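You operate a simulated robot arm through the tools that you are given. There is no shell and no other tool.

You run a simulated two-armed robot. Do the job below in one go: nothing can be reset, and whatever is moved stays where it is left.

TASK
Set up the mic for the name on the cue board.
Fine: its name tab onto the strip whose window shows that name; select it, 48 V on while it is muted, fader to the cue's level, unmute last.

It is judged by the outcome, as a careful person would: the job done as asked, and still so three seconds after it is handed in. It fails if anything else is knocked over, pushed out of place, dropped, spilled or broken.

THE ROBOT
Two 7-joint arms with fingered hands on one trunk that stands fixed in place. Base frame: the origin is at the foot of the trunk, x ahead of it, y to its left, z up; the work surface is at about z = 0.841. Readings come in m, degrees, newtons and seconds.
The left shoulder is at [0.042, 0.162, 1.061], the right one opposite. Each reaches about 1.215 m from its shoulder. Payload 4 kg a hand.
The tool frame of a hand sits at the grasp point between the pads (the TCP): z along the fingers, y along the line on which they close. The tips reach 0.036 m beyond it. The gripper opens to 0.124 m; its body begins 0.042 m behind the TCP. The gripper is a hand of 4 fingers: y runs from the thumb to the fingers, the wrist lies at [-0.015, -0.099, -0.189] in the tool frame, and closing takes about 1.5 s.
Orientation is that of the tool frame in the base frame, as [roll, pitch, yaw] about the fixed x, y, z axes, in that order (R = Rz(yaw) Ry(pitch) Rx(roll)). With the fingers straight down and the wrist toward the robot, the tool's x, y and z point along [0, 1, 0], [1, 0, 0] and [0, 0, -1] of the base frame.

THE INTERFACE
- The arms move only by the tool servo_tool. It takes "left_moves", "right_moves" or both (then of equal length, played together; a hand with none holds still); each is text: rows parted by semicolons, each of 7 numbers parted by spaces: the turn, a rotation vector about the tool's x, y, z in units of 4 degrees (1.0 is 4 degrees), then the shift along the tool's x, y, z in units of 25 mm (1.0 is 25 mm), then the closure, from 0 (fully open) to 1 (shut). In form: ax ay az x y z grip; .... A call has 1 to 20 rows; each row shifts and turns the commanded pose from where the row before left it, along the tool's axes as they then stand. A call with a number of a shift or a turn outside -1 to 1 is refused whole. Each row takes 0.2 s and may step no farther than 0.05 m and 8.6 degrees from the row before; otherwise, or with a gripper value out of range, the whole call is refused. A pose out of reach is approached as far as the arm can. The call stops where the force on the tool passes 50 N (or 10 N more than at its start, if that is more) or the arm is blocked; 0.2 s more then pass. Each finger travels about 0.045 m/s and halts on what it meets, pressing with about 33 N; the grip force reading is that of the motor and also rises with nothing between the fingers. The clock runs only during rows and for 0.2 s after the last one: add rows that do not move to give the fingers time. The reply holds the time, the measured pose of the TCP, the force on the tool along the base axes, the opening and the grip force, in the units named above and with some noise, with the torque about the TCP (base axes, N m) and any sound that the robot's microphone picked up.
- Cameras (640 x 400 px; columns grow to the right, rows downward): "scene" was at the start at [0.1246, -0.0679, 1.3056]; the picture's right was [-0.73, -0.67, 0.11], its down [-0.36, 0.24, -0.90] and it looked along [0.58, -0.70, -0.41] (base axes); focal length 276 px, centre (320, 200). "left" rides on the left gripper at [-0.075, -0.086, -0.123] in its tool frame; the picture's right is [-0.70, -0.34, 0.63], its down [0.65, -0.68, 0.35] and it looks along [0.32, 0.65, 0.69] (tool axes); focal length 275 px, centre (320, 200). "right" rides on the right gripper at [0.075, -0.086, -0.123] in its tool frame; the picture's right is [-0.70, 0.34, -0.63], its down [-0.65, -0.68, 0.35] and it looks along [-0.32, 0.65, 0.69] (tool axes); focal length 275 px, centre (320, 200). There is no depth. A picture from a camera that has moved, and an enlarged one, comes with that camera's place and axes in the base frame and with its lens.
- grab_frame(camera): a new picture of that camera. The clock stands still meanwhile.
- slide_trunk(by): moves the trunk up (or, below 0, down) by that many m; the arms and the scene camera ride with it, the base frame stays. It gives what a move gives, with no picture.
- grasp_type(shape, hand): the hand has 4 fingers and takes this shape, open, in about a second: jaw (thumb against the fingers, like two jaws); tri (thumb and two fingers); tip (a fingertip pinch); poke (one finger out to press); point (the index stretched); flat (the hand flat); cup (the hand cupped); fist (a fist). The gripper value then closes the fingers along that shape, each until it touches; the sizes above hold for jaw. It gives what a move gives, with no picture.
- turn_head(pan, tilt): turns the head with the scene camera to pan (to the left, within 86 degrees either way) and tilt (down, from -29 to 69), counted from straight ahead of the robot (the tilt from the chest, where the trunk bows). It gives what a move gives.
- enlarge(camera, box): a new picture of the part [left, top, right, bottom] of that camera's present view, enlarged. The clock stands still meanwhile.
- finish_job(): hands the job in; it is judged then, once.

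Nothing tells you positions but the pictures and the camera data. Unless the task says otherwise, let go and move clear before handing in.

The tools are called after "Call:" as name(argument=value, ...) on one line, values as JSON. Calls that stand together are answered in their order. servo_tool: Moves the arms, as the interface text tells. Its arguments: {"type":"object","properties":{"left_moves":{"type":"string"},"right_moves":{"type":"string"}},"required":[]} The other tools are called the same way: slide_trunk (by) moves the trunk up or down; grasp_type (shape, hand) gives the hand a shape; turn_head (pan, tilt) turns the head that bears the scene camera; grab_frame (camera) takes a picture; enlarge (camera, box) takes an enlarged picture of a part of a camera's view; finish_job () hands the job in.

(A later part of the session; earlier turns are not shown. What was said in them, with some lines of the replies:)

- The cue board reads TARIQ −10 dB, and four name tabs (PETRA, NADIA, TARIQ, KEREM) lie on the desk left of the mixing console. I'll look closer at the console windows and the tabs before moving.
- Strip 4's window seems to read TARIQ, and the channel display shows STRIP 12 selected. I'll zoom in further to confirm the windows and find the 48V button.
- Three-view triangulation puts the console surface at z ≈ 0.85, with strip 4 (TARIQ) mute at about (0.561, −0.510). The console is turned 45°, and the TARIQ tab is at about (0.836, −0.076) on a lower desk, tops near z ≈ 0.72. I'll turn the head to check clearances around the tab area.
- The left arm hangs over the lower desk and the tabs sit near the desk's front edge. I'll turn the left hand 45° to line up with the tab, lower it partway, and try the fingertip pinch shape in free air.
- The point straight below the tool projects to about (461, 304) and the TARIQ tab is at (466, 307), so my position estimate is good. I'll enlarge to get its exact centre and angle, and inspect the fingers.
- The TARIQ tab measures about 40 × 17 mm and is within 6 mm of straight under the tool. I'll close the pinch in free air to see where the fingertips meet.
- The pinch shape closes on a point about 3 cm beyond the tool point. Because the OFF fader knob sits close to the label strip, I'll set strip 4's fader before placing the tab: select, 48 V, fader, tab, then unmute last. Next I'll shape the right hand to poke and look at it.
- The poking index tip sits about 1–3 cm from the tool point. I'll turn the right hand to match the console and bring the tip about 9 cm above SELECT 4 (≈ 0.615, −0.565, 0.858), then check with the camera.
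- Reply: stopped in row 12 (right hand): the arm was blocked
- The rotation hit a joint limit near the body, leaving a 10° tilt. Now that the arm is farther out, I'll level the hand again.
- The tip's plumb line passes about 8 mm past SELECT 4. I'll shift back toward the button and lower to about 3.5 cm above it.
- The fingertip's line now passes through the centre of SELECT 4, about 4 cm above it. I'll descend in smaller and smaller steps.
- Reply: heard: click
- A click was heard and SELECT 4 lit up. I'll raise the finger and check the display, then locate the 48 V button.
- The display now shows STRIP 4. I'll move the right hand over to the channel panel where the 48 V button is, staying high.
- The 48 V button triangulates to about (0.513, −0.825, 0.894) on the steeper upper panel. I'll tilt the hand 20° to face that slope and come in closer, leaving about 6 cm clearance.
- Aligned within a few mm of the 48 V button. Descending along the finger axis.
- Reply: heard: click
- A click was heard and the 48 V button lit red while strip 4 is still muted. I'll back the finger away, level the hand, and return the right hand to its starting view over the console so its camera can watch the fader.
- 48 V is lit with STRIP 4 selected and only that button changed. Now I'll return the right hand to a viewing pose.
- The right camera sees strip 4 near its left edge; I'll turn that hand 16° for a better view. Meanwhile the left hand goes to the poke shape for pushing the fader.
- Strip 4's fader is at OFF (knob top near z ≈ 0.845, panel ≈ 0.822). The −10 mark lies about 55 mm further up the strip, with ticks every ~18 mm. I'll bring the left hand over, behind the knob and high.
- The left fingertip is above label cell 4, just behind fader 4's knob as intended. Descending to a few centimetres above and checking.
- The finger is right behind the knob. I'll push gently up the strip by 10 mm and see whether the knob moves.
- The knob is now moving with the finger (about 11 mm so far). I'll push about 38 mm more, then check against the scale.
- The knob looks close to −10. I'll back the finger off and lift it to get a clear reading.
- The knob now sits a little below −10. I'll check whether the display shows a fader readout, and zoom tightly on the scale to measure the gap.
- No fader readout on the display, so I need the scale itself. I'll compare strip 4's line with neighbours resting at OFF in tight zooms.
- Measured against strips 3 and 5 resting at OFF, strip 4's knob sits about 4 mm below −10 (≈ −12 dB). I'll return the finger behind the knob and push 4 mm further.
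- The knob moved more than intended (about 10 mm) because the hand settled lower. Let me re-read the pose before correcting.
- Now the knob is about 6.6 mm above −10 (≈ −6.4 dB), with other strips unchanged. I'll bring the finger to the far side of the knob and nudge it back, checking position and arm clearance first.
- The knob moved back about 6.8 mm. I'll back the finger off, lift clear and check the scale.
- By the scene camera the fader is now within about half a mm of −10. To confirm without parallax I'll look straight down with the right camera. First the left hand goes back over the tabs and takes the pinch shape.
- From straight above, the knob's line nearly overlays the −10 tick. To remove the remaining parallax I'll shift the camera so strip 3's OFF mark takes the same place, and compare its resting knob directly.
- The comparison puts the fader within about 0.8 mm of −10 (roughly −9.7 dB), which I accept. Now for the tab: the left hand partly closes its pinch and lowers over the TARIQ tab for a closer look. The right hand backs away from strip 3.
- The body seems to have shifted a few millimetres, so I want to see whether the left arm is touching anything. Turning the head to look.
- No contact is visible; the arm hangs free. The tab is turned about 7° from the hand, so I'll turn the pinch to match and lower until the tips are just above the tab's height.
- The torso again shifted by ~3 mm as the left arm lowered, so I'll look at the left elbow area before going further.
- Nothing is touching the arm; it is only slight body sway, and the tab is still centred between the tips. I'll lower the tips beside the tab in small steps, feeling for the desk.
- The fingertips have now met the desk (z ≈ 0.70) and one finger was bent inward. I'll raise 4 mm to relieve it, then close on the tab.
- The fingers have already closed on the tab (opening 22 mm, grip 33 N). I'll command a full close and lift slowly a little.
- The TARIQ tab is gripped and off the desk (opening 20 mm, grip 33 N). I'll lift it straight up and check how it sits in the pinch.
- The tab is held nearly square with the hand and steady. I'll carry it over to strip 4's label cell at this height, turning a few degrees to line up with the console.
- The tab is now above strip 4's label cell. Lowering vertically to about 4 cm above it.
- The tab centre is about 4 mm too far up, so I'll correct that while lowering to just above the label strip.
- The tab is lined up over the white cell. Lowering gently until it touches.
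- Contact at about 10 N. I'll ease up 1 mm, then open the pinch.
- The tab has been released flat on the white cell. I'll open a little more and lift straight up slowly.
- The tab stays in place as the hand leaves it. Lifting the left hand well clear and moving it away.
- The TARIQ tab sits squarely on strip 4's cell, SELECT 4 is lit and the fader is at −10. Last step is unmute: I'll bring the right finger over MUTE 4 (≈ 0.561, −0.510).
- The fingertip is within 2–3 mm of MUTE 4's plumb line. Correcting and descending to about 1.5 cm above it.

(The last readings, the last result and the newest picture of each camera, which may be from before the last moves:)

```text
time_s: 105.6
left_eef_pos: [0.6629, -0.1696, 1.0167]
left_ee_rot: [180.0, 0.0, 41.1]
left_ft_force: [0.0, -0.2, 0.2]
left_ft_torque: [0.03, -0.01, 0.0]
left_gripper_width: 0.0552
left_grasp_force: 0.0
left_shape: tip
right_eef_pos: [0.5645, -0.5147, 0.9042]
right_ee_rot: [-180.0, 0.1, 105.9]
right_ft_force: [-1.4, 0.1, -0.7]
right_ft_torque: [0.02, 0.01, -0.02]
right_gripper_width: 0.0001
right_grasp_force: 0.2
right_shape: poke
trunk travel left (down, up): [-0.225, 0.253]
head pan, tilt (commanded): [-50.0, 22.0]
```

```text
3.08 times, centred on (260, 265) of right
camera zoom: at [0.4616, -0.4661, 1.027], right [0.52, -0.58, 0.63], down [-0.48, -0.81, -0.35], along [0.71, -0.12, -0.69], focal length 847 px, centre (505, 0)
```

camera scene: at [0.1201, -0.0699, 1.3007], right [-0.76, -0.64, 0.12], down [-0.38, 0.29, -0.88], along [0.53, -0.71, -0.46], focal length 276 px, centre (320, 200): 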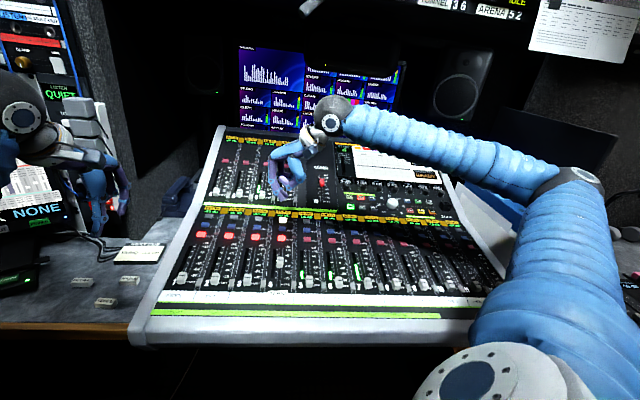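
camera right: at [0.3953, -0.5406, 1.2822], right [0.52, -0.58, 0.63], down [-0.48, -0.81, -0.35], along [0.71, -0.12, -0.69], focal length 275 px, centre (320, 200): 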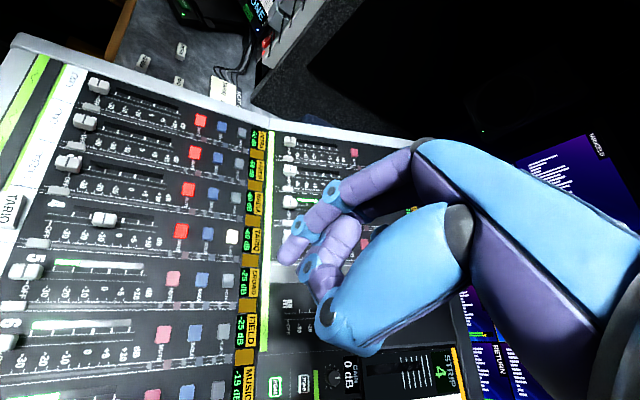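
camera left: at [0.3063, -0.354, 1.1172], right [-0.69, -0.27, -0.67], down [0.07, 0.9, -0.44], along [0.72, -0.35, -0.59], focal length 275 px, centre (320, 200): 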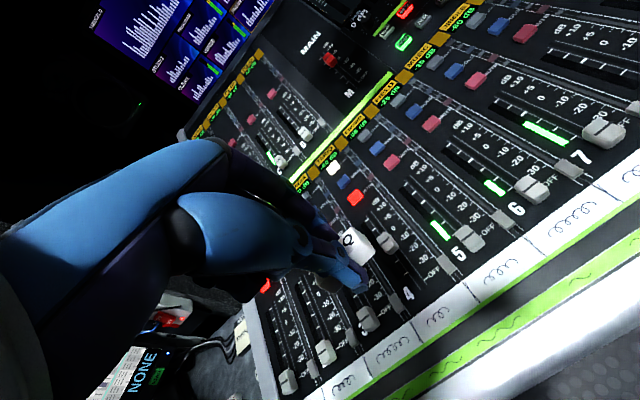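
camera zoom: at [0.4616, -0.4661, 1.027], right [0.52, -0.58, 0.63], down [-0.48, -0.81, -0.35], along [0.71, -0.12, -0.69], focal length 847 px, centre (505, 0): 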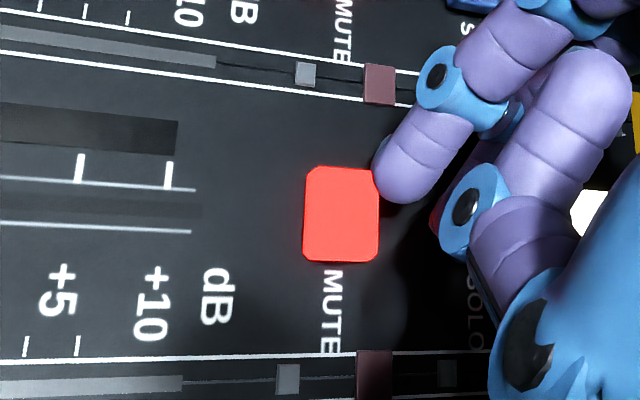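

Call:
servo_tool(right_moves="0 0 0 0 0 0.3 0;0 0 0 0 0 0.2 0;0 0 0 0 0 0 0")

Call:
enlarge(camera="right", box=[180, 200, 340, 330])

```text
time_s: 106.4
left_eef_pos: [0.6615, -0.1706, 1.0165]
left_ee_rot: [-180.0, 0.0, 41.0]
left_ft_force: [-0.3, -1.0, 0.2]
left_ft_torque: [0.0, 0.0, -0.01]
left_gripper_width: 0.0552
left_grasp_force: 0.0
left_shape: tip
right_eef_pos: [0.5642, -0.514, 0.8923]
right_ee_rot: [-180.0, 0.0, 105.9]
right_ft_force: [-0.5, 0.0, 0.0]
right_ft_torque: [0.01, 0.03, -0.02]
right_gripper_width: 0.0002
right_grasp_force: 0.1
right_shape: poke
trunk travel left (down, up): [-0.225, 0.253]
head pan, tilt (commanded): [-50.0, 22.0]
```

```text
3.08 times, centred on (260, 265) of right
camera zoom: at [0.4617, -0.4665, 1.0138], right [0.52, -0.58, 0.63], down [-0.48, -0.81, -0.35], along [0.71, -0.12, -0.69], focal length 847 px, centre (505, 0)
```

zoom: 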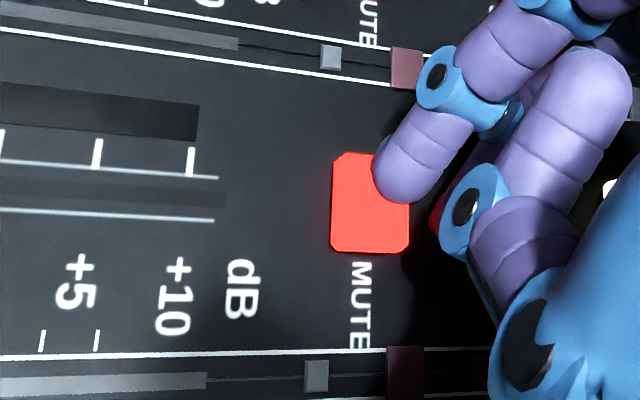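

Call:
servo_tool(right_moves="0 0 0 0 0 0.12 0;0 0 0 0 0 0.12 0;0 0 0 0 0 0.06 0")

Call:
enlarge(camera="right", box=[180, 200, 340, 330])

```text
time_s: 107.2
left_eef_pos: [0.663, -0.1706, 1.0179]
left_ee_rot: [-180.0, 0.0, 41.1]
left_ft_force: [0.1, -0.2, -0.1]
left_ft_torque: [0.02, 0.0, 0.01]
left_gripper_width: 0.0552
left_grasp_force: 0.0
left_shape: tip
right_eef_pos: [0.5655, -0.5138, 0.8852]
right_ee_rot: [-179.9, 0.0, 106.0]
right_ft_force: [0.0, -1.7, 3.7]
right_ft_torque: [-0.02, 0.0, -0.01]
right_gripper_width: 0.0001
right_grasp_force: 0.0
right_shape: poke
trunk travel left (down, up): [-0.225, 0.253]
head pan, tilt (commanded): [-50.0, 22.0]
heard: click
```

```text
3.08 times, centred on (260, 265) of right
camera zoom: at [0.4624, -0.4658, 1.0073], right [0.52, -0.58, 0.63], down [-0.48, -0.81, -0.35], along [0.71, -0.12, -0.69], focal length 847 px, centre (505, 0)
```

zoom: 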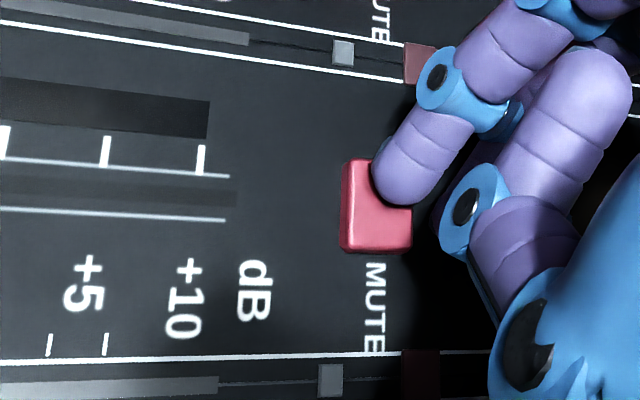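

A click was heard and MUTE 4 went dark, so it's unmuted. I'll lift straight up and move both hands clear, then check everything.

Call:
servo_tool(right_moves="0 0 0 0 0 -0.5 0;0 0 0 0 0 -1 0;0 0 0 0 0 -1 0;0 0 0 0 0 -1 0;0 0 0 0 0 -1 0;0 0 0 0 0 -1 0;0 0 0 0 0 -1 0;0 0 0 -0.307 -0.493 -0.92 0;0 0 0 -0.307 -0.493 -0.92 0;0 0 0 -0.307 -0.493 -0.92 0;0 0 0 -0.307 -0.493 -0.92 0;0 0 0 -0.307 -0.493 -0.4 0;0 0 0 -0.307 -0.493 0 0;0 0 0 -0.307 -0.493 0 0;0 0 0 0 0 0 0")

Call:
grab_frame(camera="scene")

Call:
enlarge(camera="scene", box=[180, 200, 340, 320])

Call:
enlarge(camera="scene", box=[320, 130, 480, 230])

Call:
enlarge(camera="right", box=[0, 130, 280, 290])

```text
time_s: 110.4
left_eef_pos: [0.6638, -0.171, 1.0173]
left_ee_rot: [179.9, 0.0, 41.1]
left_ft_force: [0.2, -0.4, -0.5]
left_ft_torque: [-0.03, 0.0, -0.02]
left_gripper_width: 0.0551
left_grasp_force: 0.2
left_shape: tip
right_eef_pos: [0.4965, -0.592, 1.1504]
right_ee_rot: [-179.9, 0.0, 106.0]
right_ft_force: [1.3, 0.3, 0.5]
right_ft_torque: [0.03, 0.01, 0.02]
right_gripper_width: 0.0
right_grasp_force: 0.2
right_shape: poke
trunk travel left (down, up): [-0.225, 0.253]
head pan, tilt (commanded): [-50.0, 22.0]
```

```text
taken
camera scene: at [0.1209, -0.0701, 1.3005], right [-0.76, -0.64, 0.12], down [-0.38, 0.29, -0.88], along [0.53, -0.71, -0.46], focal length 276 px, centre (320, 200)
```

scene: 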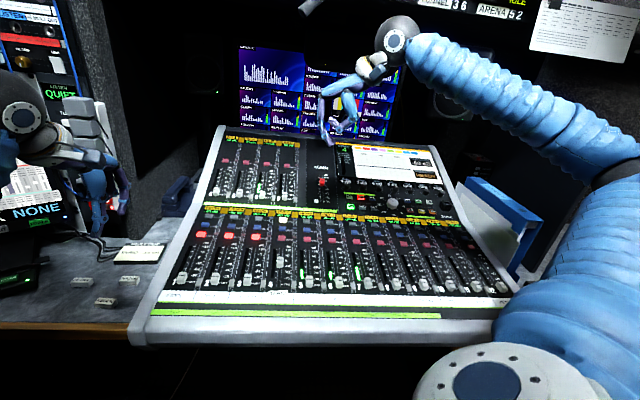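

```text
3.33 times, centred on (260, 260) of scene
camera zoom: at [0.1209, -0.0701, 1.3005], right [-0.76, -0.64, 0.12], down [-0.38, 0.29, -0.88], along [0.53, -0.71, -0.46], focal length 920 px, centre (520, 0)
```

zoom: 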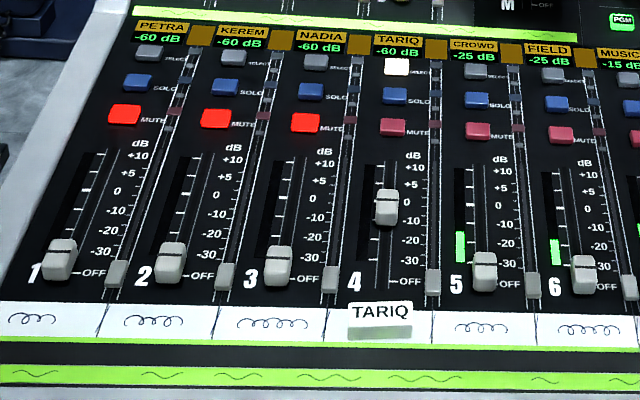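

```text
4.00 times, centred on (400, 180) of scene
camera zoom: at [0.1209, -0.0701, 1.3005], right [-0.76, -0.64, 0.12], down [-0.38, 0.29, -0.88], along [0.53, -0.71, -0.46], focal length 1105 px, centre (0, 280)
```

zoom: 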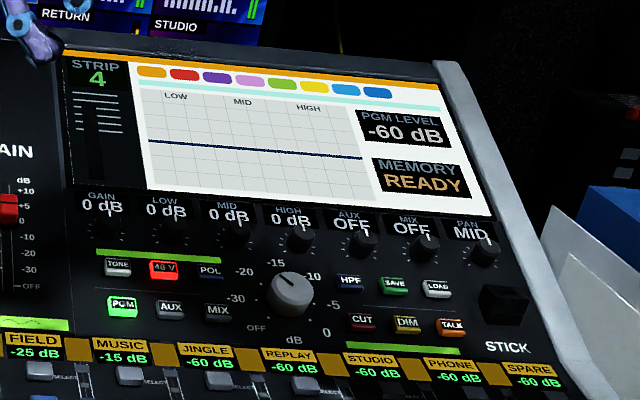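

```text
2.29 times, centred on (140, 210) of right
camera zoom: at [0.3941, -0.543, 1.2723], right [0.52, -0.58, 0.63], down [-0.48, -0.81, -0.35], along [0.71, -0.12, -0.69], focal length 629 px, centre (731, 177)
```

zoom: 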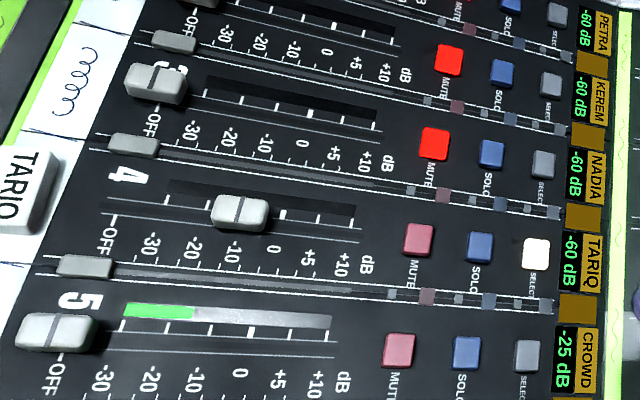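

Everything checks out: the TARIQ tab is on strip 4, strip 4 is selected with 48 V lit, the fader is at −10, and only strip 4 was unmuted. The other tabs, faders and buttons are unchanged and both hands are clear, so I'm handing it in.

Call:
finish_job()

```text
The job is handed in.
```

The mic for TARIQ is set up on strip 4, and I've handed the job in. I don't have the judge's verdict.

- **Name tab:** the TARIQ tab lies on strip 4's label cell, under the window that reads TARIQ. I placed it after setting the fader, because the knob at OFF left too little room for the fingers.
- **Select:** strip 4 is selected, and the display shows STRIP 4.
- **48 V:** I switched it on while the strip was still muted, and the button is lit.
- **Fader:** the knob sits at the −10 mark, within about 1 mm by eye (roughly −9.5 to −10 dB). It overshot once, so I nudged it back. The console shows no fader readout, so I measured it against the printed scale.
- **Mute:** strip 4 was unmuted last. Strips 1–3 are still muted.

The other tabs, faders and buttons look unchanged, and both hands are clear of the console.
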